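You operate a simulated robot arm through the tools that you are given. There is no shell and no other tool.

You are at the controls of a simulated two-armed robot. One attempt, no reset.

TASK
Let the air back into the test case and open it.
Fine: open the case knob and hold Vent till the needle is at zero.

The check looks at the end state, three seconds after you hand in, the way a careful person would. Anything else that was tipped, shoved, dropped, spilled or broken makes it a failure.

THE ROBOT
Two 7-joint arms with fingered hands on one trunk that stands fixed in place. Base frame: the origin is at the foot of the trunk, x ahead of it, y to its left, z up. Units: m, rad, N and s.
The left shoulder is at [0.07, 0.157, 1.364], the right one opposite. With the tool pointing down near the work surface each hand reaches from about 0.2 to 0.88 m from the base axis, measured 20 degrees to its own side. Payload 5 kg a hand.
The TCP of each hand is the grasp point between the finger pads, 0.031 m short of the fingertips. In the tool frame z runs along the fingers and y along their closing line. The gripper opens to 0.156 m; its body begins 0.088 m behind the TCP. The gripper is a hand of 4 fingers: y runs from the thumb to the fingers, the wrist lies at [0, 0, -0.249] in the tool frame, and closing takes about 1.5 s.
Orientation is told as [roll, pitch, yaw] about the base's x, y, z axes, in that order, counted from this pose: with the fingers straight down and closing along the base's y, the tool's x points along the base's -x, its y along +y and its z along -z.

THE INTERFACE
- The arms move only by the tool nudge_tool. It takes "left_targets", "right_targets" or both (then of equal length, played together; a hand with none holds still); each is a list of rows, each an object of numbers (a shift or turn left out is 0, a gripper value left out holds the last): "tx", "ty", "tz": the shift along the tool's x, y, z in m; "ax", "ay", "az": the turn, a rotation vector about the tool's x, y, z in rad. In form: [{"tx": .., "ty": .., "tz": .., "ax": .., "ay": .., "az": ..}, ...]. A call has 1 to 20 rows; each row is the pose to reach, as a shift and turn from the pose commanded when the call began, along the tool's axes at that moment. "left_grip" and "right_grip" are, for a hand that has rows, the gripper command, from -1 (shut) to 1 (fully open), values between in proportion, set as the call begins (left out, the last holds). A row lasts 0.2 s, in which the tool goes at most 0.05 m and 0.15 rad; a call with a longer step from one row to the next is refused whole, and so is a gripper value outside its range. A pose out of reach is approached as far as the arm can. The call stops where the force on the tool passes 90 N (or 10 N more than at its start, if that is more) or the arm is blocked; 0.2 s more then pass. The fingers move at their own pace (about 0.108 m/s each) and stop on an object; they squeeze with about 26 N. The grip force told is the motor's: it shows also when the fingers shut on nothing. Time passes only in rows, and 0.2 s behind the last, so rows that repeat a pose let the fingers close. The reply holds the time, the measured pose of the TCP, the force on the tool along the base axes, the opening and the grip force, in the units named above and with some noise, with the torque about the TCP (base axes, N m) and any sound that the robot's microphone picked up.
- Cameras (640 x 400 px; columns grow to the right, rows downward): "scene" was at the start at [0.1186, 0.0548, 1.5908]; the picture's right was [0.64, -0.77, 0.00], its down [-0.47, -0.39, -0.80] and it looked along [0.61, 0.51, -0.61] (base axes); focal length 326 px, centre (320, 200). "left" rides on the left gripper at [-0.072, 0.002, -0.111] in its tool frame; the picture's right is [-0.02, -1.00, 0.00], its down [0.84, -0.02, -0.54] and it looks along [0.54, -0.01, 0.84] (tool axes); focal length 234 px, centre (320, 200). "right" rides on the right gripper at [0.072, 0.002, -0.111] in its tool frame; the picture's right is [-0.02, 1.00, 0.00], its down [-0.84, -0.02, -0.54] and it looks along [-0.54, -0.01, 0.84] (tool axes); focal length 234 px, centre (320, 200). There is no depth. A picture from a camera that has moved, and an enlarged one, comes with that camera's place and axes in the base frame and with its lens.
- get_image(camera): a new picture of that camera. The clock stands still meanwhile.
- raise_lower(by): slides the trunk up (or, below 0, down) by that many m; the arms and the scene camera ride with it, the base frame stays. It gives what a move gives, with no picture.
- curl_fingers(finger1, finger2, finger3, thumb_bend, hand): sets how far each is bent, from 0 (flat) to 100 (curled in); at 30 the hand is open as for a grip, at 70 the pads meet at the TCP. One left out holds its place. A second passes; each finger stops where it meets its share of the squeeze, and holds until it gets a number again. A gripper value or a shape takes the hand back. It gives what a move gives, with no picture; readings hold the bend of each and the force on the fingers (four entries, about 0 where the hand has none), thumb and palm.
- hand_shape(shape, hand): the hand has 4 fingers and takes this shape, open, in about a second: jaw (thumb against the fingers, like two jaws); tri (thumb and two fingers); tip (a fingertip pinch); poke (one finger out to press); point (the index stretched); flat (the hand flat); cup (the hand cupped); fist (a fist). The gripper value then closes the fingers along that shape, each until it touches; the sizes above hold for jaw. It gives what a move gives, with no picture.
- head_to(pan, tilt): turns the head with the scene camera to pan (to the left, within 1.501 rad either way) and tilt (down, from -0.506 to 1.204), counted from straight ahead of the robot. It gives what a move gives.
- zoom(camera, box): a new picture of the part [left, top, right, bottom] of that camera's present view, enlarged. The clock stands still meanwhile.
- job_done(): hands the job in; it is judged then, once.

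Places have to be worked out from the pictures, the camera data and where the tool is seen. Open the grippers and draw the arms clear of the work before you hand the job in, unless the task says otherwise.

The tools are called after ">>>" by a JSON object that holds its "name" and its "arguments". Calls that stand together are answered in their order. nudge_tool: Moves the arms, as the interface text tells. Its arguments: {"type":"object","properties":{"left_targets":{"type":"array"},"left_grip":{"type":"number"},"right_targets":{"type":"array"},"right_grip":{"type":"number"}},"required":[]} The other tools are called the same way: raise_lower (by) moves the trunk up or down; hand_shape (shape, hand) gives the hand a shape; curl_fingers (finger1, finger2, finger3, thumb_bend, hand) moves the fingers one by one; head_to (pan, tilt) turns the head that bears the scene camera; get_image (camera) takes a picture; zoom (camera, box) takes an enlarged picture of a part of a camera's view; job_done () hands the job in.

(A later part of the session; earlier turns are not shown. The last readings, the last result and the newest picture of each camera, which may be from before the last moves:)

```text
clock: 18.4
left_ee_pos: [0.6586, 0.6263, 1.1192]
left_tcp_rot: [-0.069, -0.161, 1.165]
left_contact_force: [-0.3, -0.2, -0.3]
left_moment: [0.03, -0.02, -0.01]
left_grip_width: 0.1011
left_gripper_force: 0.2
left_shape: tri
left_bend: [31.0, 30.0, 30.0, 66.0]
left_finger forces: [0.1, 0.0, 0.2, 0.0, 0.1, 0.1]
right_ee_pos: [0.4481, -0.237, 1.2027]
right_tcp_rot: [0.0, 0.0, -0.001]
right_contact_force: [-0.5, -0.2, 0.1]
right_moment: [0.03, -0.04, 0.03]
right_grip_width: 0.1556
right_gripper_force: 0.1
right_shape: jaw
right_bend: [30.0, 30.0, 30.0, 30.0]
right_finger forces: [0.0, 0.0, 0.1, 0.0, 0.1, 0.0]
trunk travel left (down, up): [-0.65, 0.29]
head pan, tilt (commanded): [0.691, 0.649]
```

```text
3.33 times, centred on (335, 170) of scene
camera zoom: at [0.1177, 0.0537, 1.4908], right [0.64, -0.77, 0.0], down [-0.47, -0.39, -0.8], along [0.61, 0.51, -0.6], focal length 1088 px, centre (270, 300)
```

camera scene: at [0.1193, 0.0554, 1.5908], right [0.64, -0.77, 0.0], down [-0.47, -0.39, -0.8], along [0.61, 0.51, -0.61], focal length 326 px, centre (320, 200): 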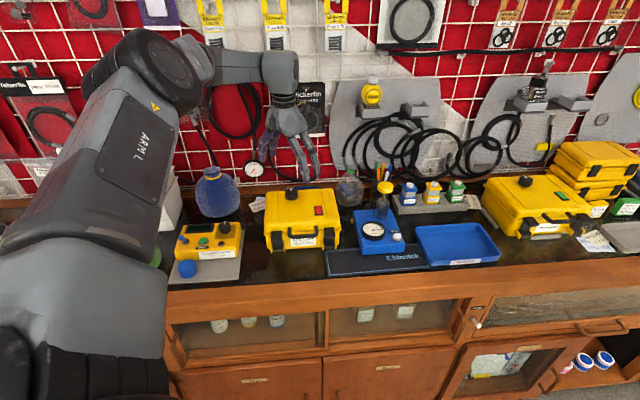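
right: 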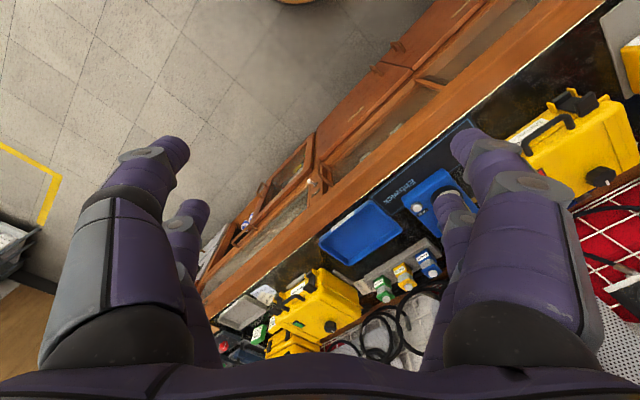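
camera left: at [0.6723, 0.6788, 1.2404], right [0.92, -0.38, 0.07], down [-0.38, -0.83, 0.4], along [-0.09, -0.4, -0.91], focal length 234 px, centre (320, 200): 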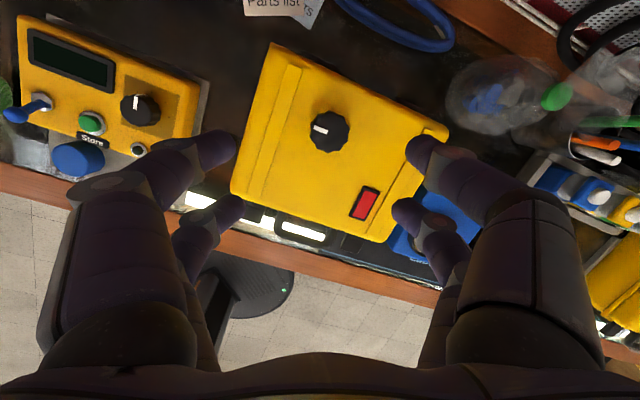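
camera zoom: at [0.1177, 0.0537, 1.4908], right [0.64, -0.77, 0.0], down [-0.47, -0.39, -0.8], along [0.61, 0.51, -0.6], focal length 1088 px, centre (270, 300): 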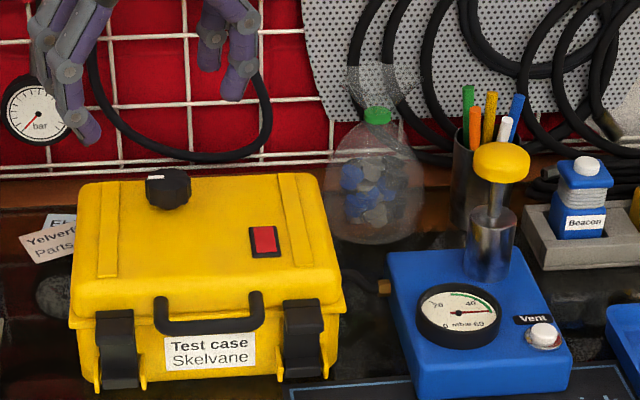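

The knob mark now points left, at the open stop, and the case hardly moved. Next is Vent: I'll swing the left hand to a staging spot in front of the pump, aligning its yaw with the bench.

>>> {"name": "nudge_tool", "arguments": {"left_targets": [{"tx": 0.0404, "ty": -0.0238, "tz": -0.0064, "az": 0.05}, {"tx": 0.0808, "ty": -0.0476, "tz": -0.0127, "az": 0.1}, {"tx": 0.1212, "ty": -0.0714, "tz": -0.019, "az": 0.15}, {"tx": 0.1617, "ty": -0.0953, "tz": -0.0254, "az": 0.2}, {"tx": 0.2021, "ty": -0.1191, "tz": -0.0317, "az": 0.25}, {"tx": 0.2425, "ty": -0.143, "tz": -0.0381, "az": 0.3}, {"tx": 0.283, "ty": -0.1668, "tz": -0.0444, "az": 0.35}, {"tx": 0.3234, "ty": -0.1906, "tz": -0.0508, "az": 0.4}]}}

>>> {"name": "hand_shape", "arguments": {"hand": "left", "shape": "poke"}}

>>> {"name": "get_image", "arguments": {"camera": "left"}}

>>> {"name": "get_image", "arguments": {"camera": "scene"}}

```text
clock: 20.2
left_ee_pos: [0.7003, 0.2473, 1.1307]
left_tcp_rot: [-0.001, -0.175, 0.758]
left_contact_force: [0.5, -0.9, -1.1]
left_moment: [0.02, 0.02, -0.05]
left_grip_width: 0.101
left_gripper_force: 0.0
left_shape: tri
left_bend: [30.0, 30.0, 30.0, 66.0]
left_finger forces: [0.0, 0.0, 0.0, 0.1, 0.1, 0.0]
right_ee_pos: [0.451, -0.2364, 1.2034]
right_tcp_rot: [0.004, 0.001, 0.0]
right_contact_force: [0.8, 0.8, -0.5]
right_moment: [0.0, -0.02, -0.01]
right_grip_width: 0.1558
right_gripper_force: 0.1
right_shape: jaw
right_bend: [30.0, 30.0, 30.0, 30.0]
right_finger forces: [0.1, 0.0, 0.1, 0.1, 0.1, 0.0]
trunk travel left (down, up): [-0.65, 0.29]
head pan, tilt (commanded): [0.691, 0.649]
```

```text
clock: 21.1
left_ee_pos: [0.6999, 0.2488, 1.1305]
left_tcp_rot: [-0.003, -0.174, 0.762]
left_contact_force: [0.1, 0.3, -0.5]
left_moment: [0.02, -0.01, 0.02]
left_grip_width: 0.0
left_gripper_force: 0.0
left_shape: poke
left_bend: [100.0, 100.0, 100.0, 32.0]
left_finger forces: [0.0, 0.0, 0.0, 0.0, 0.0, 0.0]
right_ee_pos: [0.4489, -0.2358, 1.2042]
right_tcp_rot: [0.001, 0.001, 0.0]
right_contact_force: [0.3, -0.8, -0.6]
right_moment: [0.01, 0.04, 0.0]
right_grip_width: 0.1559
right_gripper_force: 0.0
right_shape: jaw
right_bend: [30.0, 30.0, 30.0, 30.0]
right_finger forces: [0.1, 0.0, 0.0, 0.1, 0.0, 0.1]
trunk travel left (down, up): [-0.65, 0.29]
head pan, tilt (commanded): [0.691, 0.649]
```

```text
taken
camera left: at [0.7359, 0.2859, 1.2531], right [0.71, -0.71, 0.01], down [-0.65, -0.65, 0.39], along [-0.27, -0.28, -0.92], focal length 234 px, centre (320, 200)
```

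left: 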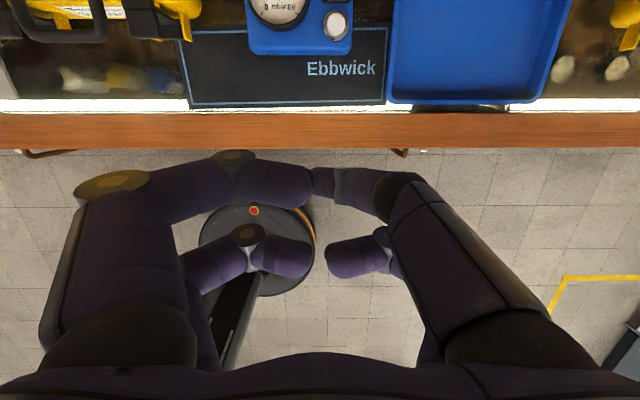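

```text
taken
camera scene: at [0.1184, 0.0546, 1.4908], right [0.64, -0.77, 0.0], down [-0.47, -0.39, -0.8], along [0.61, 0.51, -0.6], focal length 326 px, centre (320, 200)
```

scene: 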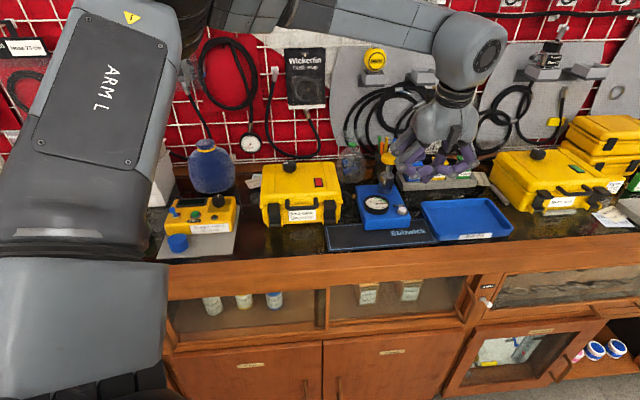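

The poke shape seems to curl three digits and leave one out. I'll look closer to find which digit extends.

>>> {"name": "zoom", "arguments": {"camera": "scene", "box": [370, 80, 510, 220]}}

>>> {"name": "zoom", "arguments": {"camera": "left", "box": [60, 130, 600, 400]}}

>>> {"name": "get_image", "arguments": {"camera": "right"}}

```text
2.86 times, centred on (440, 150) of scene
camera zoom: at [0.1184, 0.0546, 1.4908], right [0.64, -0.77, 0.0], down [-0.47, -0.39, -0.8], along [0.61, 0.51, -0.6], focal length 933 px, centre (-23, 343)
```

zoom: 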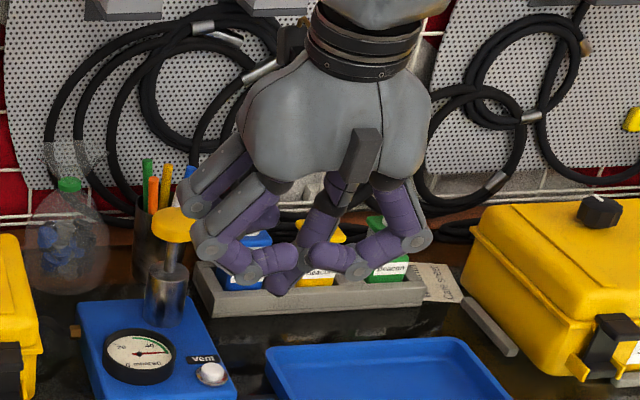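

```text
1.19 times, centred on (330, 265) of left
camera zoom: at [0.7359, 0.2859, 1.2531], right [0.71, -0.71, 0.01], down [-0.65, -0.65, 0.39], along [-0.27, -0.28, -0.92], focal length 278 px, centre (308, 123)
```

zoom: 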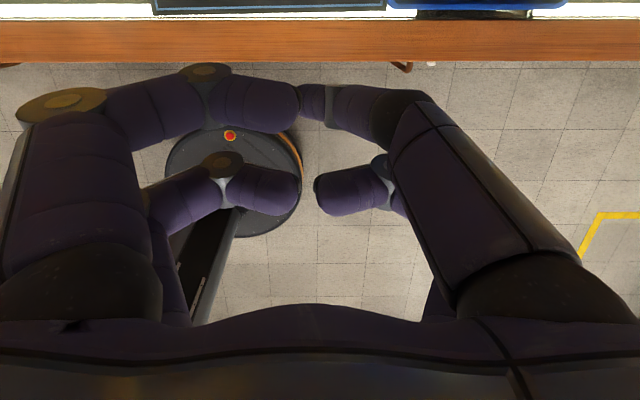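

```text
taken
camera right: at [0.3764, -0.2341, 1.3137], right [0.02, 1.0, 0.0], down [0.84, -0.02, 0.54], along [0.54, -0.01, -0.84], focal length 234 px, centre (320, 200)
```

right: 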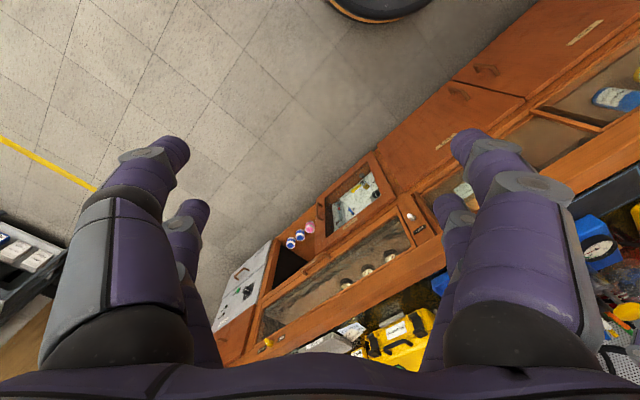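

The poke digit is angled inward and not easy to aim. I'll try the "point" shape instead and compare.

>>> {"name": "hand_shape", "arguments": {"hand": "left", "shape": "point"}}

>>> {"name": "zoom", "arguments": {"camera": "scene", "box": [370, 80, 510, 220]}}

>>> {"name": "zoom", "arguments": {"camera": "left", "box": [60, 0, 640, 400]}}

```text
clock: 22.0
left_ee_pos: [0.7006, 0.249, 1.1306]
left_tcp_rot: [-0.001, -0.174, 0.761]
left_contact_force: [0.2, -0.7, -0.2]
left_moment: [-0.01, -0.02, 0.02]
left_grip_width: 0.0
left_gripper_force: 0.1
left_shape: point
left_bend: [70.0, 99.0, 100.0, 33.0]
left_finger forces: [0.0, 0.1, 0.1, 0.0, 0.0, 0.1]
right_ee_pos: [0.4489, -0.2351, 1.2022]
right_tcp_rot: [0.0, 0.001, 0.0]
right_contact_force: [0.5, -1.2, 0.7]
right_moment: [-0.02, -0.03, 0.02]
right_grip_width: 0.1559
right_gripper_force: 0.0
right_shape: jaw
right_bend: [30.0, 30.0, 30.0, 30.0]
right_finger forces: [0.0, 0.2, 0.0, 0.0, 0.1, 0.1]
trunk travel left (down, up): [-0.65, 0.29]
head pan, tilt (commanded): [0.691, 0.649]
```

```text
2.86 times, centred on (440, 150) of scene
camera zoom: at [0.1187, 0.0543, 1.4908], right [0.64, -0.77, 0.0], down [-0.47, -0.39, -0.8], along [0.61, 0.51, -0.6], focal length 933 px, centre (-23, 343)
```

zoom: 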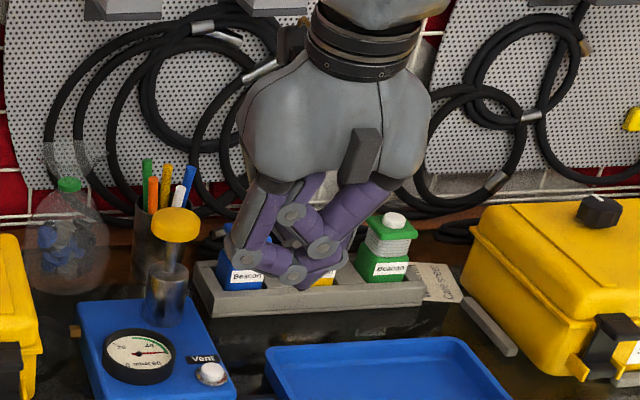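

```text
1.00 times, centred on (350, 200) of left (not enlarged: the box is as wide or as high as the picture)
camera zoom: at [0.7361, 0.2857, 1.253], right [0.71, -0.71, 0.01], down [-0.65, -0.65, 0.39], along [-0.27, -0.28, -0.92], focal length 234 px, centre (290, 200)
```

zoom: 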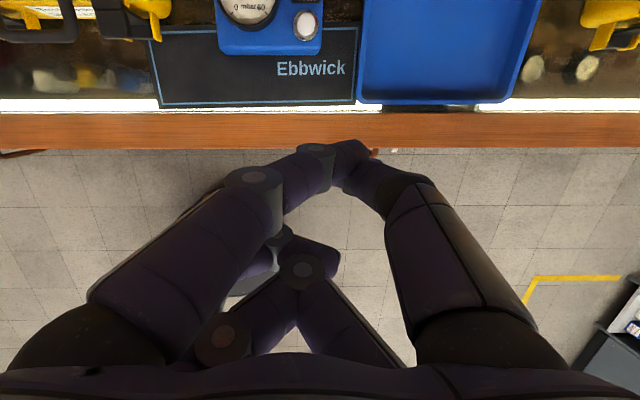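

The shape may still be settling, so I'll let a second pass and check again.

>>> {"name": "nudge_tool", "arguments": {"left_targets": [{"tz": 0}, {"tz": 0}, {"tz": 0}, {"tz": 0}, {"tz": 0}]}}

>>> {"name": "zoom", "arguments": {"camera": "scene", "box": [400, 100, 490, 190]}}

>>> {"name": "get_image", "arguments": {"camera": "left"}}

```text
clock: 23.2
left_ee_pos: [0.6997, 0.2479, 1.1306]
left_tcp_rot: [-0.001, -0.174, 0.761]
left_contact_force: [0.2, -0.5, 0.7]
left_moment: [-0.02, -0.03, -0.03]
left_grip_width: 0.0
left_gripper_force: 0.0
left_shape: point
left_bend: [70.0, 99.0, 100.0, 35.0]
left_finger forces: [0.1, 0.0, 0.0, 0.0, 0.1, 0.1]
right_ee_pos: [0.4484, -0.2347, 1.2031]
right_tcp_rot: [0.001, -0.001, -0.001]
right_contact_force: [-1.3, 0.5, 0.2]
right_moment: [0.02, -0.03, -0.03]
right_grip_width: 0.156
right_gripper_force: 0.0
right_shape: jaw
right_bend: [30.0, 30.0, 30.0, 30.0]
right_finger forces: [0.0, 0.0, 0.0, 0.0, 0.0, 0.0]
trunk travel left (down, up): [-0.65, 0.29]
head pan, tilt (commanded): [0.691, 0.649]
```

```text
4.44 times, centred on (445, 145) of scene
camera zoom: at [0.1186, 0.0543, 1.4908], right [0.64, -0.77, 0.0], down [-0.47, -0.39, -0.8], along [0.61, 0.51, -0.6], focal length 1451 px, centre (-236, 444)
```

zoom: 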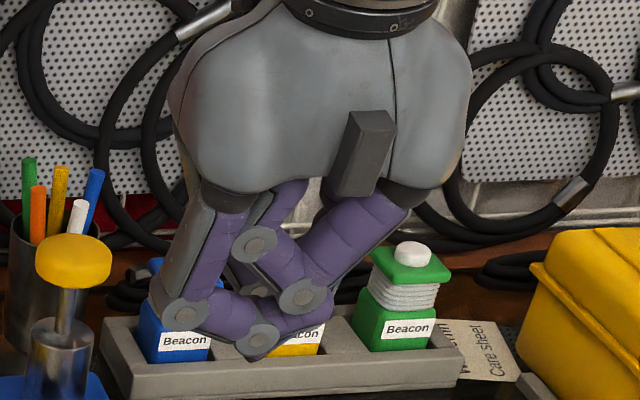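

```text
taken
camera left: at [0.7361, 0.2854, 1.253], right [0.71, -0.71, 0.01], down [-0.65, -0.65, 0.39], along [-0.27, -0.28, -0.92], focal length 234 px, centre (320, 200)
```

left: 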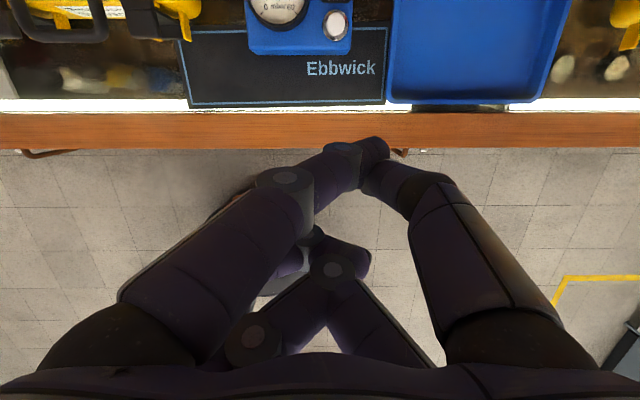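

Neither finger shape is clean on this hand. Closing the jaw gave a solid pair of fingertips earlier, so I'll use the closed jaw to press with the front fingertip pair.

>>> {"name": "hand_shape", "arguments": {"hand": "left", "shape": "jaw"}}

>>> {"name": "nudge_tool", "arguments": {"left_targets": [{"ay": -0.05}, {"ay": -0.1}, {"ay": -0.15}, {"ay": -0.2}, {"ay": -0.25}, {"ay": -0.25}, {"ay": -0.25}, {"ay": -0.25}], "left_grip": -1}}

>>> {"name": "zoom", "arguments": {"camera": "scene", "box": [390, 100, 490, 200]}}

>>> {"name": "get_image", "arguments": {"camera": "left"}}

```text
clock: 24.1
left_ee_pos: [0.7003, 0.2476, 1.1311]
left_tcp_rot: [-0.001, -0.174, 0.761]
left_contact_force: [0.8, 0.1, 0.1]
left_moment: [-0.02, 0.01, 0.04]
left_grip_width: 0.1559
left_gripper_force: 0.0
left_shape: jaw
left_bend: [30.0, 30.0, 30.0, 30.0]
left_finger forces: [0.0, 0.1, 0.0, 0.1, 0.0, 0.0]
right_ee_pos: [0.4491, -0.2353, 1.2029]
right_tcp_rot: [0.0, 0.0, -0.001]
right_contact_force: [-0.3, -0.2, -0.6]
right_moment: [-0.03, -0.01, 0.01]
right_grip_width: 0.156
right_gripper_force: 0.0
right_shape: jaw
right_bend: [30.0, 30.0, 30.0, 30.0]
right_finger forces: [0.0, 0.0, 0.0, 0.0, 0.0, 0.0]
trunk travel left (down, up): [-0.65, 0.29]
head pan, tilt (commanded): [0.691, 0.649]
```

```text
clock: 25.9
left_ee_pos: [0.7002, 0.2494, 1.1296]
left_tcp_rot: [-0.004, -0.427, 0.761]
left_contact_force: [0.4, 0.2, 0.1]
left_moment: [-0.03, 0.03, 0.0]
left_grip_width: 0.0
left_gripper_force: 25.9
left_shape: jaw
left_bend: [70.0, 70.0, 70.0, 70.0]
left_finger forces: [0.1, 0.1, 0.1, 0.0, 0.0, 0.0]
right_ee_pos: [0.4477, -0.2361, 1.2032]
right_tcp_rot: [-0.001, -0.001, 0.001]
right_contact_force: [0.7, -0.6, -0.1]
right_moment: [0.02, -0.01, 0.02]
right_grip_width: 0.1561
right_gripper_force: 0.1
right_shape: jaw
right_bend: [30.0, 30.0, 30.0, 30.0]
right_finger forces: [0.1, 0.0, 0.1, 0.0, 0.1, 0.1]
trunk travel left (down, up): [-0.65, 0.29]
head pan, tilt (commanded): [0.691, 0.649]
```

```text
4.00 times, centred on (440, 150) of scene
camera zoom: at [0.1186, 0.0542, 1.4908], right [0.64, -0.77, 0.0], down [-0.47, -0.39, -0.8], along [0.61, 0.51, -0.6], focal length 1306 px, centre (-160, 400)
```

zoom: 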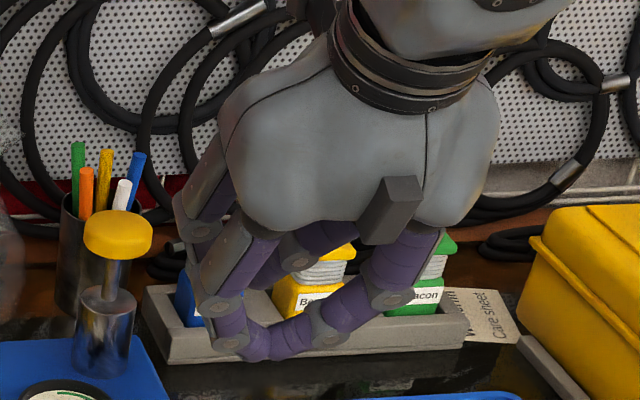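

```text
taken
camera left: at [0.7138, 0.2641, 1.2616], right [0.7, -0.71, 0.01], down [-0.7, -0.7, 0.15], along [-0.1, -0.11, -0.99], focal length 234 px, centre (320, 200)
```

left: 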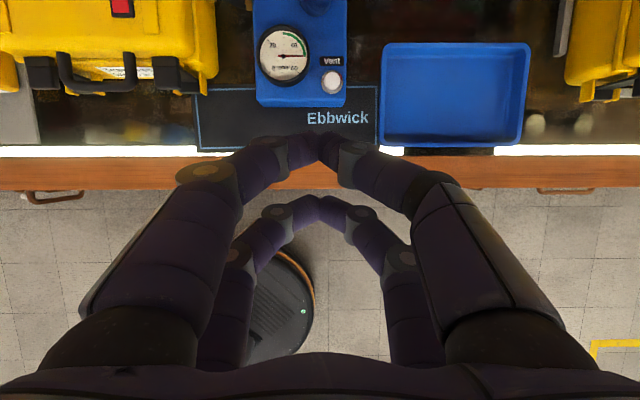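

In the closed jaw the distal segments lie almost flat, so a knuckle could foul the gauge rim beside Vent. I'll extend a single finger instead, with finger 2 out and the others curled, and check how it looks.

>>> {"name": "curl_fingers", "arguments": {"hand": "left", "finger1": 100, "finger2": 35, "finger3": 100, "thumb_bend": 100}}

>>> {"name": "zoom", "arguments": {"camera": "scene", "box": [380, 90, 500, 210]}}

>>> {"name": "get_image", "arguments": {"camera": "left"}}

```text
clock: 26.9
left_ee_pos: [0.7004, 0.2492, 1.1321]
left_tcp_rot: [-0.002, -0.424, 0.76]
left_contact_force: [-0.9, 0.4, -0.2]
left_moment: [-0.03, -0.01, 0.01]
left_grip_width: 0.0107
left_gripper_force: 0.0
left_shape: fingers
left_bend: [96.0, 35.0, 100.0, 100.0]
left_finger forces: [0.0, 0.0, 0.1, 0.0, 0.0, 0.1]
right_ee_pos: [0.4485, -0.236, 1.2015]
right_tcp_rot: [0.0, 0.0, -0.001]
right_contact_force: [-0.3, 0.1, 0.2]
right_moment: [0.0, -0.01, 0.01]
right_grip_width: 0.1559
right_gripper_force: 0.1
right_shape: jaw
right_bend: [30.0, 30.0, 30.0, 30.0]
right_finger forces: [0.1, 0.0, 0.0, 0.2, 0.0, 0.1]
trunk travel left (down, up): [-0.65, 0.29]
head pan, tilt (commanded): [0.691, 0.649]
```

```text
3.33 times, centred on (440, 150) of scene
camera zoom: at [0.1186, 0.0543, 1.4908], right [0.64, -0.77, 0.0], down [-0.47, -0.39, -0.8], along [0.61, 0.51, -0.6], focal length 1088 px, centre (-80, 367)
```

zoom: 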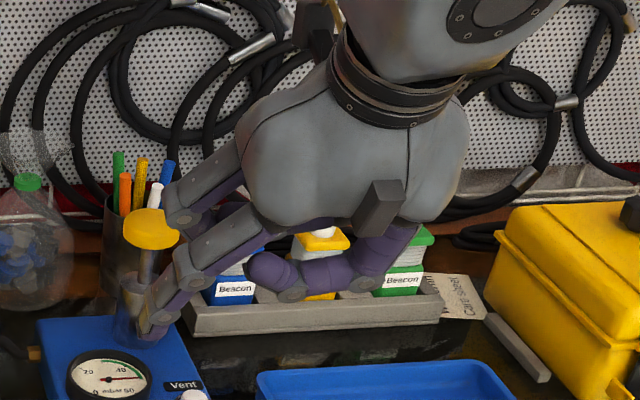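

```text
taken
camera left: at [0.7138, 0.2642, 1.2616], right [0.7, -0.71, 0.01], down [-0.7, -0.7, 0.15], along [-0.1, -0.11, -0.99], focal length 234 px, centre (320, 200)
```

left: 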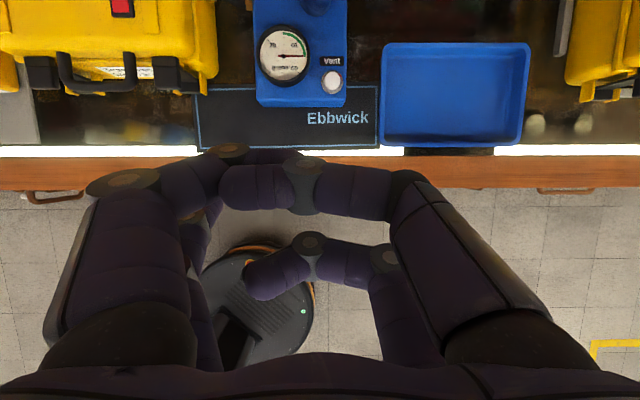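

Finger 2 is the front-left digit and now points down cleanly; I place its tip at about tool (0.019, 0.074, 0.032). I'll move so the tip hovers about 0.13 m above Vent, then check alignment.

>>> {"name": "nudge_tool", "arguments": {"left_targets": [{"tx": -0.0277, "ty": -0.0223, "tz": 0.0236}, {"tx": -0.0554, "ty": -0.0447, "tz": 0.0472}, {"tx": -0.0832, "ty": -0.067, "tz": 0.0709}, {"tx": -0.1109, "ty": -0.0893, "tz": 0.0945}]}}

>>> {"name": "zoom", "arguments": {"camera": "scene", "box": [350, 90, 530, 240]}}

>>> {"name": "get_image", "arguments": {"camera": "left"}}

```text
clock: 27.9
left_ee_pos: [0.82, 0.3021, 1.0978]
left_tcp_rot: [-0.004, -0.425, 0.763]
left_contact_force: [0.3, -0.5, -0.4]
left_moment: [0.02, 0.0, -0.01]
left_grip_width: 0.0106
left_gripper_force: 0.1
left_shape: fingers
left_bend: [96.0, 35.0, 100.0, 100.0]
left_finger forces: [0.0, 0.0, 0.0, 0.0, 0.1, 0.1]
left hand out of reach, approached as far as the arm can: row 3, 4
right_ee_pos: [0.4495, -0.235, 1.204]
right_tcp_rot: [0.001, 0.0, 0.0]
right_contact_force: [-0.2, 0.5, 0.2]
right_moment: [-0.03, -0.01, -0.01]
right_grip_width: 0.1562
right_gripper_force: 0.0
right_shape: jaw
right_bend: [30.0, 30.0, 30.0, 30.0]
right_finger forces: [0.1, 0.0, 0.0, 0.0, 0.0, 0.0]
trunk travel left (down, up): [-0.65, 0.29]
head pan, tilt (commanded): [0.691, 0.649]
```

```text
2.67 times, centred on (440, 165) of scene
camera zoom: at [0.118, 0.0552, 1.4908], right [0.64, -0.77, 0.0], down [-0.47, -0.39, -0.8], along [0.61, 0.51, -0.6], focal length 871 px, centre (0, 293)
```

zoom: 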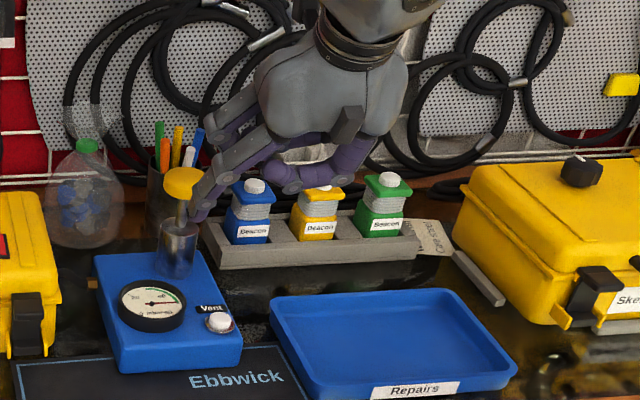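

```text
taken
camera left: at [0.8328, 0.3173, 1.2285], right [0.7, -0.71, 0.01], down [-0.7, -0.7, 0.15], along [-0.1, -0.12, -0.99], focal length 234 px, centre (320, 200)
```

left: 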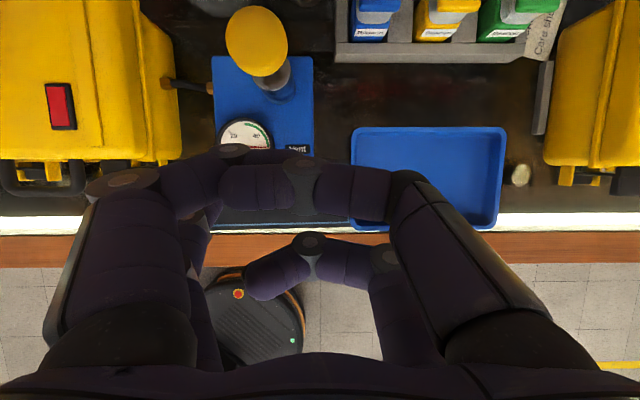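

With this tilt the arm runs out of reach, and it only attained (0.82, 0.30). Keeping the tool vertical with a yaw of about −0.6 puts the extended finger on the far side, with the hand in front of the pump and well within reach. I'll retract and remove the tilt first.

>>> {"name": "nudge_tool", "arguments": {"left_targets": [{"tx": 0.0277, "ty": 0.0223, "tz": -0.0236}, {"tx": 0.0554, "ty": 0.0447, "tz": -0.0472, "ay": 0.085}, {"tx": 0.0832, "ty": 0.067, "tz": -0.0709, "ay": 0.17}, {"tx": 0.1109, "ty": 0.0893, "tz": -0.0945, "ay": 0.255}, {"tx": 0.1109, "ty": 0.0893, "tz": -0.0945, "ay": 0.34}, {"tx": 0.1109, "ty": 0.0893, "tz": -0.0945, "ay": 0.425}]}}

>>> {"name": "nudge_tool", "arguments": {"left_targets": [{"az": 0.13}, {"az": 0.26}, {"az": 0.39}, {"az": 0.52}, {"az": 0.65}, {"az": 0.78}, {"az": 0.91}, {"az": 1.04}, {"az": 1.17}, {"az": 1.3}, {"az": 1.36}]}}

>>> {"name": "get_image", "arguments": {"camera": "left"}}

>>> {"name": "get_image", "arguments": {"camera": "scene"}}

```text
clock: 29.3
left_ee_pos: [0.6569, 0.2699, 1.1352]
left_tcp_rot: [-0.002, 0.001, 0.759]
left_contact_force: [0.3, -0.2, -0.4]
left_moment: [0.0, 0.0, 0.0]
left_grip_width: 0.0107
left_gripper_force: 0.0
left_shape: fingers
left_bend: [96.0, 35.0, 100.0, 100.0]
left_finger forces: [0.0, 0.0, 0.1, 0.1, 0.1, 0.1]
right_ee_pos: [0.4496, -0.2361, 1.2028]
right_tcp_rot: [0.0, 0.001, -0.001]
right_contact_force: [0.9, -0.2, 0.4]
right_moment: [-0.01, 0.01, 0.01]
right_grip_width: 0.156
right_gripper_force: 0.0
right_shape: jaw
right_bend: [30.0, 30.0, 30.0, 30.0]
right_finger forces: [0.0, 0.0, 0.0, 0.0, 0.0, 0.0]
trunk travel left (down, up): [-0.65, 0.29]
head pan, tilt (commanded): [0.691, 0.649]
```

```text
clock: 31.7
left_ee_pos: [0.6557, 0.2701, 1.1363]
left_tcp_rot: [-0.001, -0.003, -0.603]
left_contact_force: [0.5, 0.4, 0.0]
left_moment: [0.01, 0.01, 0.01]
left_grip_width: 0.0104
left_gripper_force: 0.1
left_shape: fingers
left_bend: [96.0, 35.0, 100.0, 100.0]
left_finger forces: [0.1, 0.1, 0.0, 0.0, 0.0, 0.0]
right_ee_pos: [0.4475, -0.2356, 1.2039]
right_tcp_rot: [0.0, 0.0, 0.001]
right_contact_force: [0.2, 0.4, 0.8]
right_moment: [-0.01, 0.0, -0.03]
right_grip_width: 0.156
right_gripper_force: 0.1
right_shape: jaw
right_bend: [30.0, 30.0, 30.0, 30.0]
right_finger forces: [0.0, 0.0, 0.0, 0.1, 0.0, 0.1]
trunk travel left (down, up): [-0.65, 0.29]
head pan, tilt (commanded): [0.691, 0.649]
```

```text
taken
camera left: at [0.7167, 0.2301, 1.247], right [-0.55, -0.84, 0.0], down [-0.7, 0.46, 0.54], along [-0.46, 0.3, -0.84], focal length 234 px, centre (320, 200)
```

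left: 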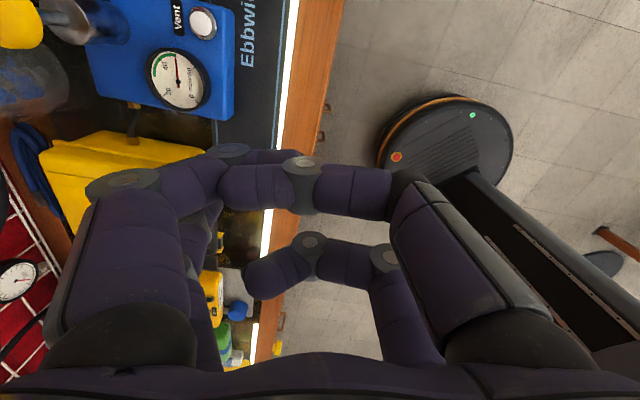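

```text
taken
camera scene: at [0.1186, 0.0543, 1.4908], right [0.64, -0.77, 0.0], down [-0.47, -0.39, -0.8], along [0.61, 0.51, -0.6], focal length 326 px, centre (320, 200)
```

scene: 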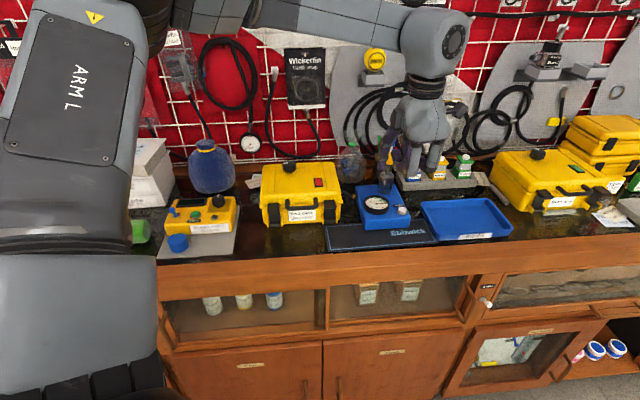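

Yaw −0.6 worked. I'll zoom in on the hand to check the extended finger before moving over Vent.

>>> {"name": "zoom", "arguments": {"camera": "scene", "box": [350, 80, 480, 220]}}

```text
2.86 times, centred on (415, 150) of scene
camera zoom: at [0.1186, 0.0543, 1.4908], right [0.64, -0.77, 0.0], down [-0.47, -0.39, -0.8], along [0.61, 0.51, -0.6], focal length 933 px, centre (49, 343)
```

zoom: 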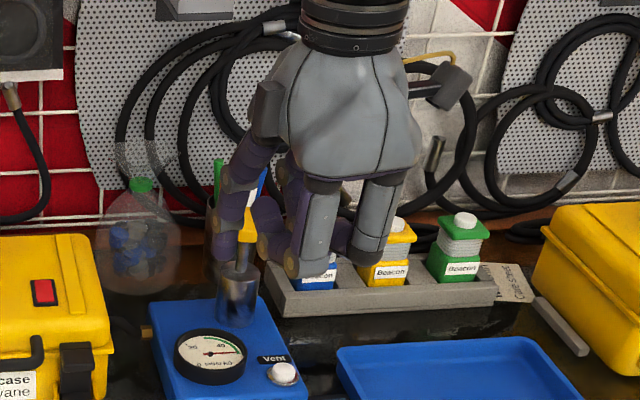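

The extended finger tip matches my prediction within a few pixels. I'll move across and down to a hover about 0.08 m above Vent.

>>> {"name": "nudge_tool", "arguments": {"left_targets": [{"tx": -0.0368, "ty": 0.0213, "tz": 0.0}, {"tx": -0.0735, "ty": 0.0425, "tz": 0.0}, {"tx": -0.1103, "ty": 0.0638, "tz": 0.01}, {"tx": -0.1103, "ty": 0.0638, "tz": 0.045}, {"tx": -0.1103, "ty": 0.0638, "tz": 0.08}, {"tx": -0.1103, "ty": 0.0638, "tz": 0.106}]}}

>>> {"name": "zoom", "arguments": {"camera": "scene", "box": [350, 110, 470, 230]}}

>>> {"name": "get_image", "arguments": {"camera": "left"}}

```text
clock: 33.1
left_ee_pos: [0.7556, 0.2691, 1.0375]
left_tcp_rot: [0.001, -0.004, -0.6]
left_contact_force: [-0.1, -0.5, -0.4]
left_moment: [0.01, 0.0, 0.01]
left_grip_width: 0.0105
left_gripper_force: 0.1
left_shape: fingers
left_bend: [96.0, 35.0, 100.0, 100.0]
left_finger forces: [0.0, 0.1, 0.0, 0.0, 0.0, 0.0]
left hand out of reach, approached as far as the arm can: row 3, 4, 5, 6
right_ee_pos: [0.4491, -0.2357, 1.2024]
right_tcp_rot: [0.0, 0.001, 0.002]
right_contact_force: [0.2, 0.6, -0.1]
right_moment: [-0.01, -0.03, -0.01]
right_grip_width: 0.156
right_gripper_force: 0.0
right_shape: jaw
right_bend: [30.0, 30.0, 30.0, 30.0]
right_finger forces: [0.0, 0.0, 0.1, 0.0, 0.1, 0.1]
trunk travel left (down, up): [-0.65, 0.29]
head pan, tilt (commanded): [0.691, 0.649]
```

```text
3.33 times, centred on (410, 170) of scene
camera zoom: at [0.1187, 0.0547, 1.4908], right [0.64, -0.77, 0.0], down [-0.47, -0.39, -0.8], along [0.61, 0.51, -0.61], focal length 1088 px, centre (20, 300)
```

zoom: 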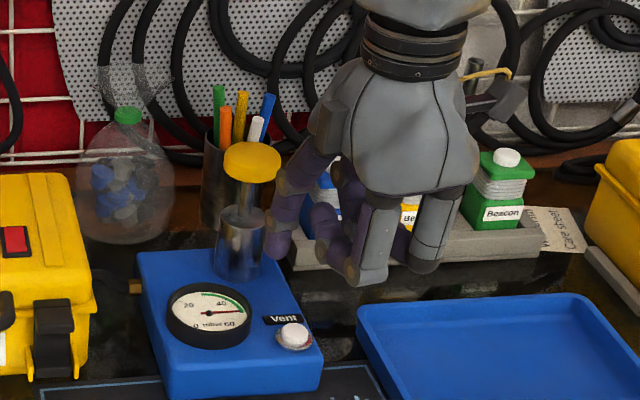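

```text
taken
camera left: at [0.8163, 0.2307, 1.1482], right [-0.54, -0.84, 0.0], down [-0.71, 0.46, 0.54], along [-0.45, 0.29, -0.84], focal length 234 px, centre (320, 200)
```

left: 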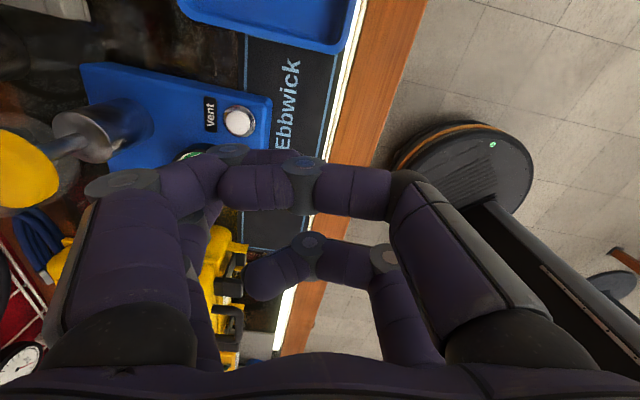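

This yaw limits the reach too. The far reaches worked best at yaw 0 to 1.3, so I'll press with finger 3 instead, at yaw about 1.1, with the hand sitting front-left of Vent. I'll retract, rotate and swap the fingers.

>>> {"name": "nudge_tool", "arguments": {"left_targets": [{"tz": -0.045}, {"tx": 0.02, "ty": -0.01, "tz": -0.085}, {"tx": 0.05, "ty": -0.03, "tz": -0.095}, {"tx": 0.085, "ty": -0.045, "tz": -0.095}]}}

>>> {"name": "nudge_tool", "arguments": {"left_targets": [{"az": -0.13}, {"az": -0.26}, {"az": -0.39}, {"az": -0.52}, {"az": -0.65}, {"az": -0.78}, {"az": -0.91}, {"az": -1.04}, {"az": -1.17}, {"az": -1.3}, {"az": -1.43}, {"az": -1.56}, {"az": -1.7}]}}

>>> {"name": "curl_fingers", "arguments": {"hand": "left", "finger1": 100, "finger2": 100, "finger3": 50, "thumb_bend": 100}}

>>> {"name": "get_image", "arguments": {"camera": "left"}}

>>> {"name": "zoom", "arguments": {"camera": "scene", "box": [350, 80, 490, 220]}}

```text
clock: 34.1
left_ee_pos: [0.6542, 0.2808, 1.1304]
left_tcp_rot: [0.0, -0.004, -0.599]
left_contact_force: [0.0, -0.1, -0.2]
left_moment: [0.01, -0.01, -0.01]
left_grip_width: 0.0104
left_gripper_force: 0.1
left_shape: fingers
left_bend: [96.0, 35.0, 100.0, 100.0]
left_finger forces: [0.0, 0.1, 0.0, 0.0, 0.0, 0.0]
right_ee_pos: [0.4467, -0.2349, 1.2035]
right_tcp_rot: [0.0, -0.001, 0.002]
right_contact_force: [0.3, 0.8, -0.3]
right_moment: [0.0, -0.03, 0.0]
right_grip_width: 0.1559
right_gripper_force: 0.0
right_shape: jaw
right_bend: [30.0, 30.0, 30.0, 30.0]
right_finger forces: [0.1, 0.0, 0.1, 0.1, 0.0, 0.0]
trunk travel left (down, up): [-0.65, 0.29]
head pan, tilt (commanded): [0.691, 0.649]
```

```text
clock: 36.9
left_ee_pos: [0.6586, 0.2804, 1.1316]
left_tcp_rot: [-0.001, 0.0, 1.103]
left_contact_force: [0.7, 0.2, -0.6]
left_moment: [-0.01, 0.0, 0.0]
left_grip_width: 0.0109
left_gripper_force: 0.1
left_shape: fingers
left_bend: [96.0, 35.0, 100.0, 100.0]
left_finger forces: [0.1, 0.0, 0.0, 0.0, 0.1, 0.0]
right_ee_pos: [0.4488, -0.2355, 1.2032]
right_tcp_rot: [0.0, 0.0, 0.001]
right_contact_force: [0.2, 0.9, 0.2]
right_moment: [-0.02, 0.02, -0.04]
right_grip_width: 0.156
right_gripper_force: 0.0
right_shape: jaw
right_bend: [30.0, 30.0, 30.0, 30.0]
right_finger forces: [0.0, 0.1, 0.0, 0.0, 0.1, 0.0]
trunk travel left (down, up): [-0.65, 0.29]
head pan, tilt (commanded): [0.691, 0.649]
```

```text
clock: 37.9
left_ee_pos: [0.659, 0.2799, 1.132]
left_tcp_rot: [-0.001, -0.001, 1.099]
left_contact_force: [0.2, 0.7, 0.2]
left_moment: [0.02, 0.01, 0.0]
left_grip_width: 0.0106
left_gripper_force: 0.1
left_shape: fingers
left_bend: [96.0, 100.0, 50.0, 100.0]
left_finger forces: [0.0, 0.1, 0.0, 0.0, 0.0, 0.1]
right_ee_pos: [0.4489, -0.2353, 1.2039]
right_tcp_rot: [-0.001, 0.002, -0.001]
right_contact_force: [0.2, -0.3, -0.6]
right_moment: [0.01, -0.03, 0.01]
right_grip_width: 0.1559
right_gripper_force: 0.0
right_shape: jaw
right_bend: [30.0, 30.0, 30.0, 30.0]
right_finger forces: [0.0, 0.0, 0.0, 0.0, 0.1, 0.1]
trunk travel left (down, up): [-0.65, 0.29]
head pan, tilt (commanded): [0.691, 0.649]
```

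```text
taken
camera left: at [0.6899, 0.3461, 1.2428], right [0.9, -0.43, 0.0], down [-0.36, -0.76, 0.55], along [-0.23, -0.49, -0.84], focal length 234 px, centre (320, 200)
```

left: 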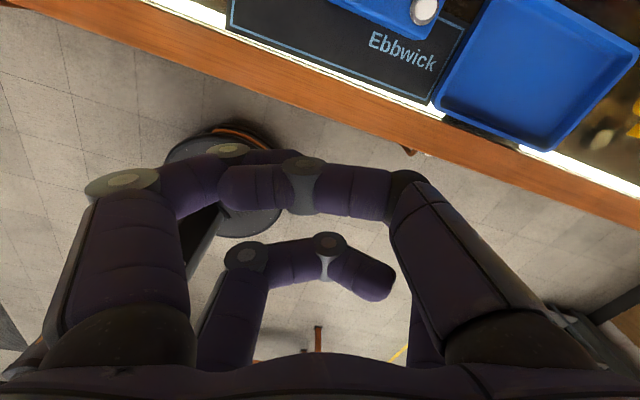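

```text
2.86 times, centred on (420, 150) of scene
camera zoom: at [0.1187, 0.0543, 1.4908], right [0.64, -0.77, 0.0], down [-0.47, -0.39, -0.8], along [0.61, 0.51, -0.6], focal length 933 px, centre (34, 343)
```

zoom: 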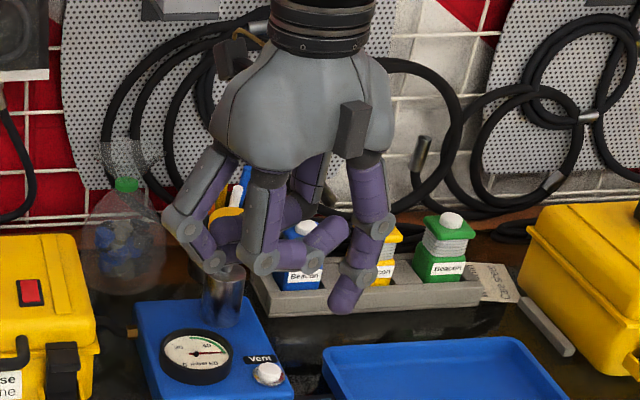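

Finger 3 now points down with its tip at about tool (0.020, −0.052, 0.039). I'll turn a bit more to yaw 1.4, which keeps the hand clear of the case, and hover about 0.08 m above Vent.

>>> {"name": "nudge_tool", "arguments": {"left_targets": [{"tx": -0.03, "ty": -0.0136, "az": -0.1}, {"tx": -0.059, "ty": -0.0272, "az": -0.2}, {"tx": -0.0885, "ty": -0.0408, "az": -0.3}, {"tx": -0.118, "ty": -0.0544, "az": -0.3}, {"tx": -0.118, "ty": -0.0544, "tz": 0.045, "az": -0.3}, {"tx": -0.118, "ty": -0.0544, "tz": 0.092, "az": -0.3}]}}

>>> {"name": "zoom", "arguments": {"camera": "scene", "box": [320, 100, 460, 240]}}

>>> {"name": "get_image", "arguments": {"camera": "left"}}

```text
clock: 39.3
left_ee_pos: [0.7604, 0.3593, 1.0381]
left_tcp_rot: [-0.003, 0.001, 1.403]
left_contact_force: [0.1, 0.3, 0.3]
left_moment: [-0.05, -0.02, 0.02]
left_grip_width: 0.011
left_gripper_force: 0.0
left_shape: fingers
left_bend: [96.0, 100.0, 50.0, 100.0]
left_finger forces: [0.0, 0.1, 0.0, 0.1, 0.1, 0.0]
right_ee_pos: [0.4497, -0.2342, 1.2024]
right_tcp_rot: [-0.001, 0.001, 0.0]
right_contact_force: [0.8, 0.5, 0.0]
right_moment: [0.0, -0.02, -0.01]
right_grip_width: 0.1559
right_gripper_force: 0.0
right_shape: jaw
right_bend: [30.0, 30.0, 30.0, 30.0]
right_finger forces: [0.0, 0.0, 0.0, 0.1, 0.0, 0.1]
trunk travel left (down, up): [-0.65, 0.29]
head pan, tilt (commanded): [0.691, 0.649]
```

```text
2.86 times, centred on (390, 170) of scene
camera zoom: at [0.12, 0.0549, 1.4907], right [0.64, -0.77, 0.0], down [-0.47, -0.39, -0.8], along [0.61, 0.51, -0.61], focal length 933 px, centre (120, 286)
```

zoom: 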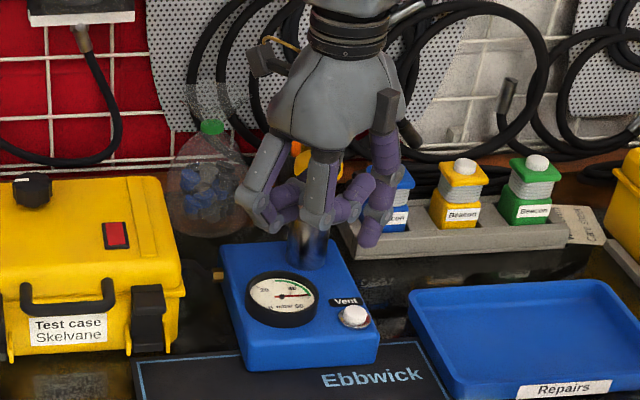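

```text
taken
camera left: at [0.7722, 0.4315, 1.1489], right [0.99, -0.15, 0.0], down [-0.12, -0.83, 0.55], along [-0.08, -0.54, -0.84], focal length 234 px, centre (320, 200)
```

left: 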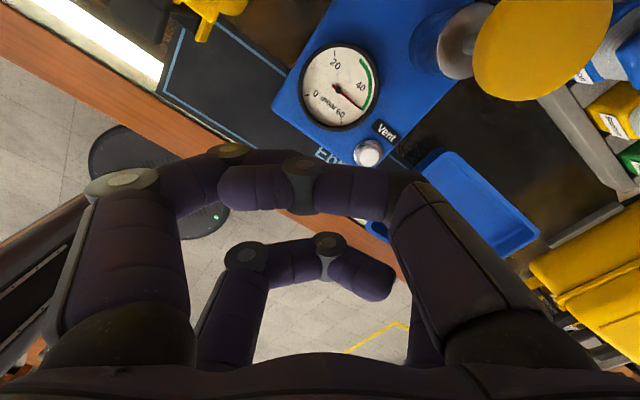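

Hover reached: the finger 3 tip is within about 4 mm of directly above Vent, and the plunger clears the thumb by over 1.5 cm. I'll lower most of the way and check again.

>>> {"name": "nudge_tool", "arguments": {"left_targets": [{"tx": -0.003, "tz": 0.015}, {"tx": -0.003, "tz": 0.03}, {"tx": -0.003, "tz": 0.045}, {"tx": -0.003, "tz": 0.06}, {"tx": -0.003, "tz": 0.068}]}}

>>> {"name": "zoom", "arguments": {"camera": "scene", "box": [340, 120, 440, 240]}}

>>> {"name": "get_image", "arguments": {"camera": "left"}}

```text
clock: 40.5
left_ee_pos: [0.7596, 0.3644, 0.9715]
left_tcp_rot: [-0.002, 0.0, 1.4]
left_contact_force: [0.1, -0.7, -0.9]
left_moment: [-0.04, -0.01, -0.04]
left_grip_width: 0.0107
left_gripper_force: 0.0
left_shape: fingers
left_bend: [96.0, 100.0, 50.0, 100.0]
left_finger forces: [0.0, 0.1, 0.1, 0.1, 0.1, 0.0]
right_ee_pos: [0.4476, -0.2371, 1.2031]
right_tcp_rot: [-0.001, 0.0, 0.0]
right_contact_force: [-0.7, 0.4, 0.0]
right_moment: [0.01, 0.03, 0.0]
right_grip_width: 0.1559
right_gripper_force: 0.0
right_shape: jaw
right_bend: [30.0, 30.0, 30.0, 30.0]
right_finger forces: [0.1, 0.0, 0.0, 0.1, 0.0, 0.1]
trunk travel left (down, up): [-0.65, 0.29]
head pan, tilt (commanded): [0.691, 0.649]
```

```text
3.33 times, centred on (390, 180) of scene
camera zoom: at [0.1186, 0.0544, 1.4908], right [0.64, -0.77, 0.0], down [-0.47, -0.39, -0.8], along [0.61, 0.51, -0.6], focal length 1088 px, centre (87, 267)
```

zoom: 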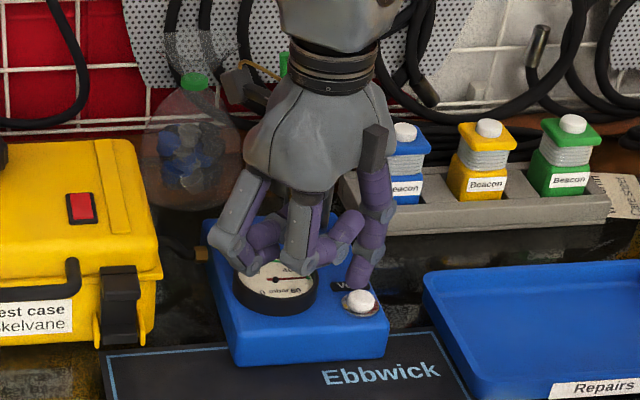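

```text
taken
camera left: at [0.7701, 0.4357, 1.0822], right [0.99, -0.15, 0.0], down [-0.12, -0.83, 0.55], along [-0.08, -0.54, -0.84], focal length 234 px, centre (320, 200)
```

left: 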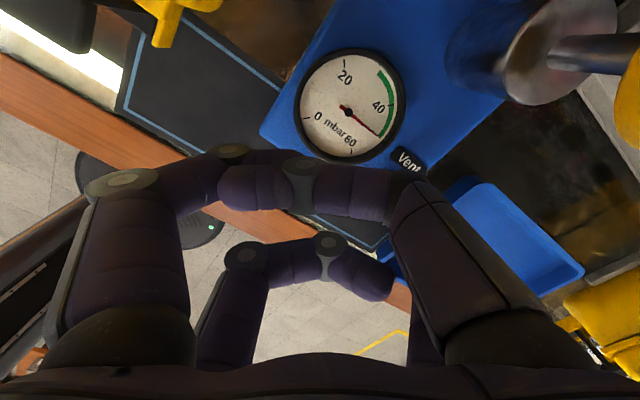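

The fingertip is right above the button (about 12–15 mm to go), and the gauge stays visible in the left camera. I'll lower slowly until the force shows contact.

>>> {"name": "nudge_tool", "arguments": {"left_targets": [{"tz": 0.006}, {"tz": 0.011}, {"tz": 0.015}, {"tz": 0.018}]}}

>>> {"name": "zoom", "arguments": {"camera": "scene", "box": [350, 140, 430, 240]}}

>>> {"name": "zoom", "arguments": {"camera": "left", "box": [250, 20, 470, 200]}}

```text
clock: 41.5
left_ee_pos: [0.7534, 0.3647, 0.9578]
left_tcp_rot: [-0.005, 0.002, 1.4]
left_contact_force: [-0.1, -0.2, 2.1]
left_moment: [-0.1, -0.16, 0.0]
left_grip_width: 0.0109
left_gripper_force: 1.6
left_shape: fingers
left_bend: [96.0, 100.0, 50.0, 100.0]
left_finger forces: [0.0, 0.1, 2.8, 0.1, 0.0, 0.0]
left hand out of reach, approached as far as the arm can: row 1, 2, 3, 4
right_ee_pos: [0.4476, -0.2361, 1.2027]
right_tcp_rot: [-0.001, -0.001, 0.0]
right_contact_force: [0.2, 0.7, -0.5]
right_moment: [-0.03, -0.01, 0.01]
right_grip_width: 0.1559
right_gripper_force: 0.0
right_shape: jaw
right_bend: [30.0, 30.0, 30.0, 30.0]
right_finger forces: [0.1, 0.1, 0.0, 0.1, 0.0, 0.1]
trunk travel left (down, up): [-0.65, 0.29]
head pan, tilt (commanded): [0.691, 0.649]
heard: click
```

```text
4.00 times, centred on (390, 190) of scene
camera zoom: at [0.1183, 0.0541, 1.4909], right [0.64, -0.77, 0.0], down [-0.47, -0.39, -0.8], along [0.61, 0.51, -0.6], focal length 1306 px, centre (40, 240)
```

zoom: 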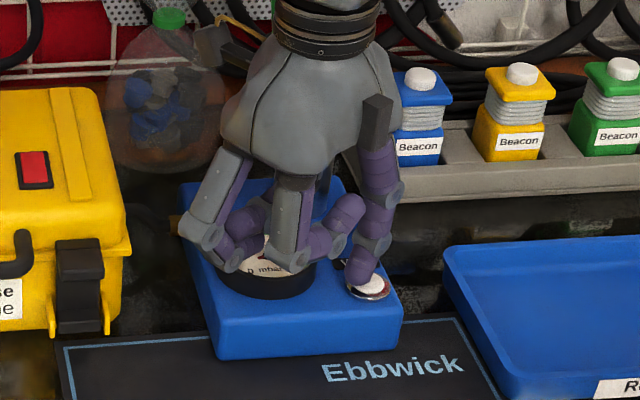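

```text
2.22 times, centred on (360, 110) of left
camera zoom: at [0.7646, 0.436, 1.0679], right [0.99, -0.15, 0.0], down [-0.12, -0.83, 0.55], along [-0.08, -0.54, -0.84], focal length 520 px, centre (231, 400)
```

zoom: 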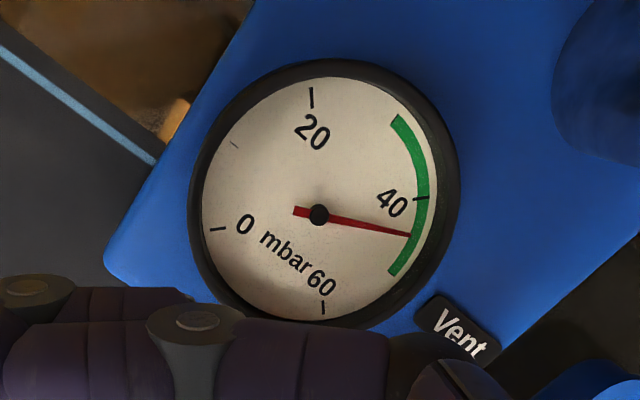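

I heard a click with about 3 N on finger 3, so the button is going down. I'll hold and watch the needle.

>>> {"name": "nudge_tool", "arguments": {"left_targets": [{"tz": 0.0}, {"tz": 0.0}, {"tz": 0.0}, {"tz": 0.0}, {"tz": 0.0}, {"tz": 0.0}, {"tz": 0.0}, {"tz": 0.0}]}}

>>> {"name": "zoom", "arguments": {"camera": "left", "box": [250, 20, 470, 200]}}

>>> {"name": "zoom", "arguments": {"camera": "scene", "box": [370, 180, 420, 230]}}

```text
clock: 43.3
left_ee_pos: [0.754, 0.365, 0.9569]
left_tcp_rot: [-0.002, 0.0, 1.4]
left_contact_force: [0.3, -0.5, 3.5]
left_moment: [-0.11, -0.16, 0.01]
left_grip_width: 0.0106
left_gripper_force: 1.7
left_shape: fingers
left_bend: [96.0, 100.0, 49.0, 100.0]
left_finger forces: [0.0, 0.0, 3.2, 0.0, 0.0, 0.0]
right_ee_pos: [0.448, -0.2367, 1.2025]
right_tcp_rot: [0.001, 0.001, -0.001]
right_contact_force: [-0.2, 0.0, 0.3]
right_moment: [0.01, -0.02, -0.01]
right_grip_width: 0.1558
right_gripper_force: 0.1
right_shape: jaw
right_bend: [30.0, 30.0, 30.0, 30.0]
right_finger forces: [0.0, 0.0, 0.1, 0.0, 0.0, 0.0]
trunk travel left (down, up): [-0.65, 0.29]
head pan, tilt (commanded): [0.691, 0.649]
```

```text
2.22 times, centred on (360, 110) of left
camera zoom: at [0.7643, 0.4361, 1.0675], right [0.99, -0.15, 0.0], down [-0.12, -0.83, 0.55], along [-0.08, -0.54, -0.84], focal length 520 px, centre (231, 400)
```

zoom: 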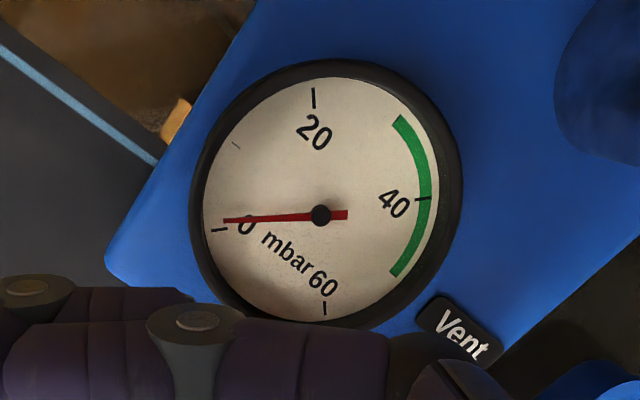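

```text
8.00 times, centred on (395, 205) of scene
camera zoom: at [0.1183, 0.054, 1.4909], right [0.64, -0.77, 0.0], down [-0.47, -0.39, -0.8], along [0.61, 0.51, -0.6], focal length 2612 px, centre (-280, 160)
```

zoom: 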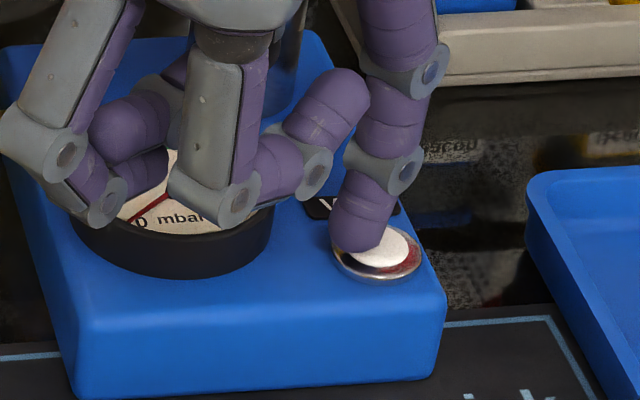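

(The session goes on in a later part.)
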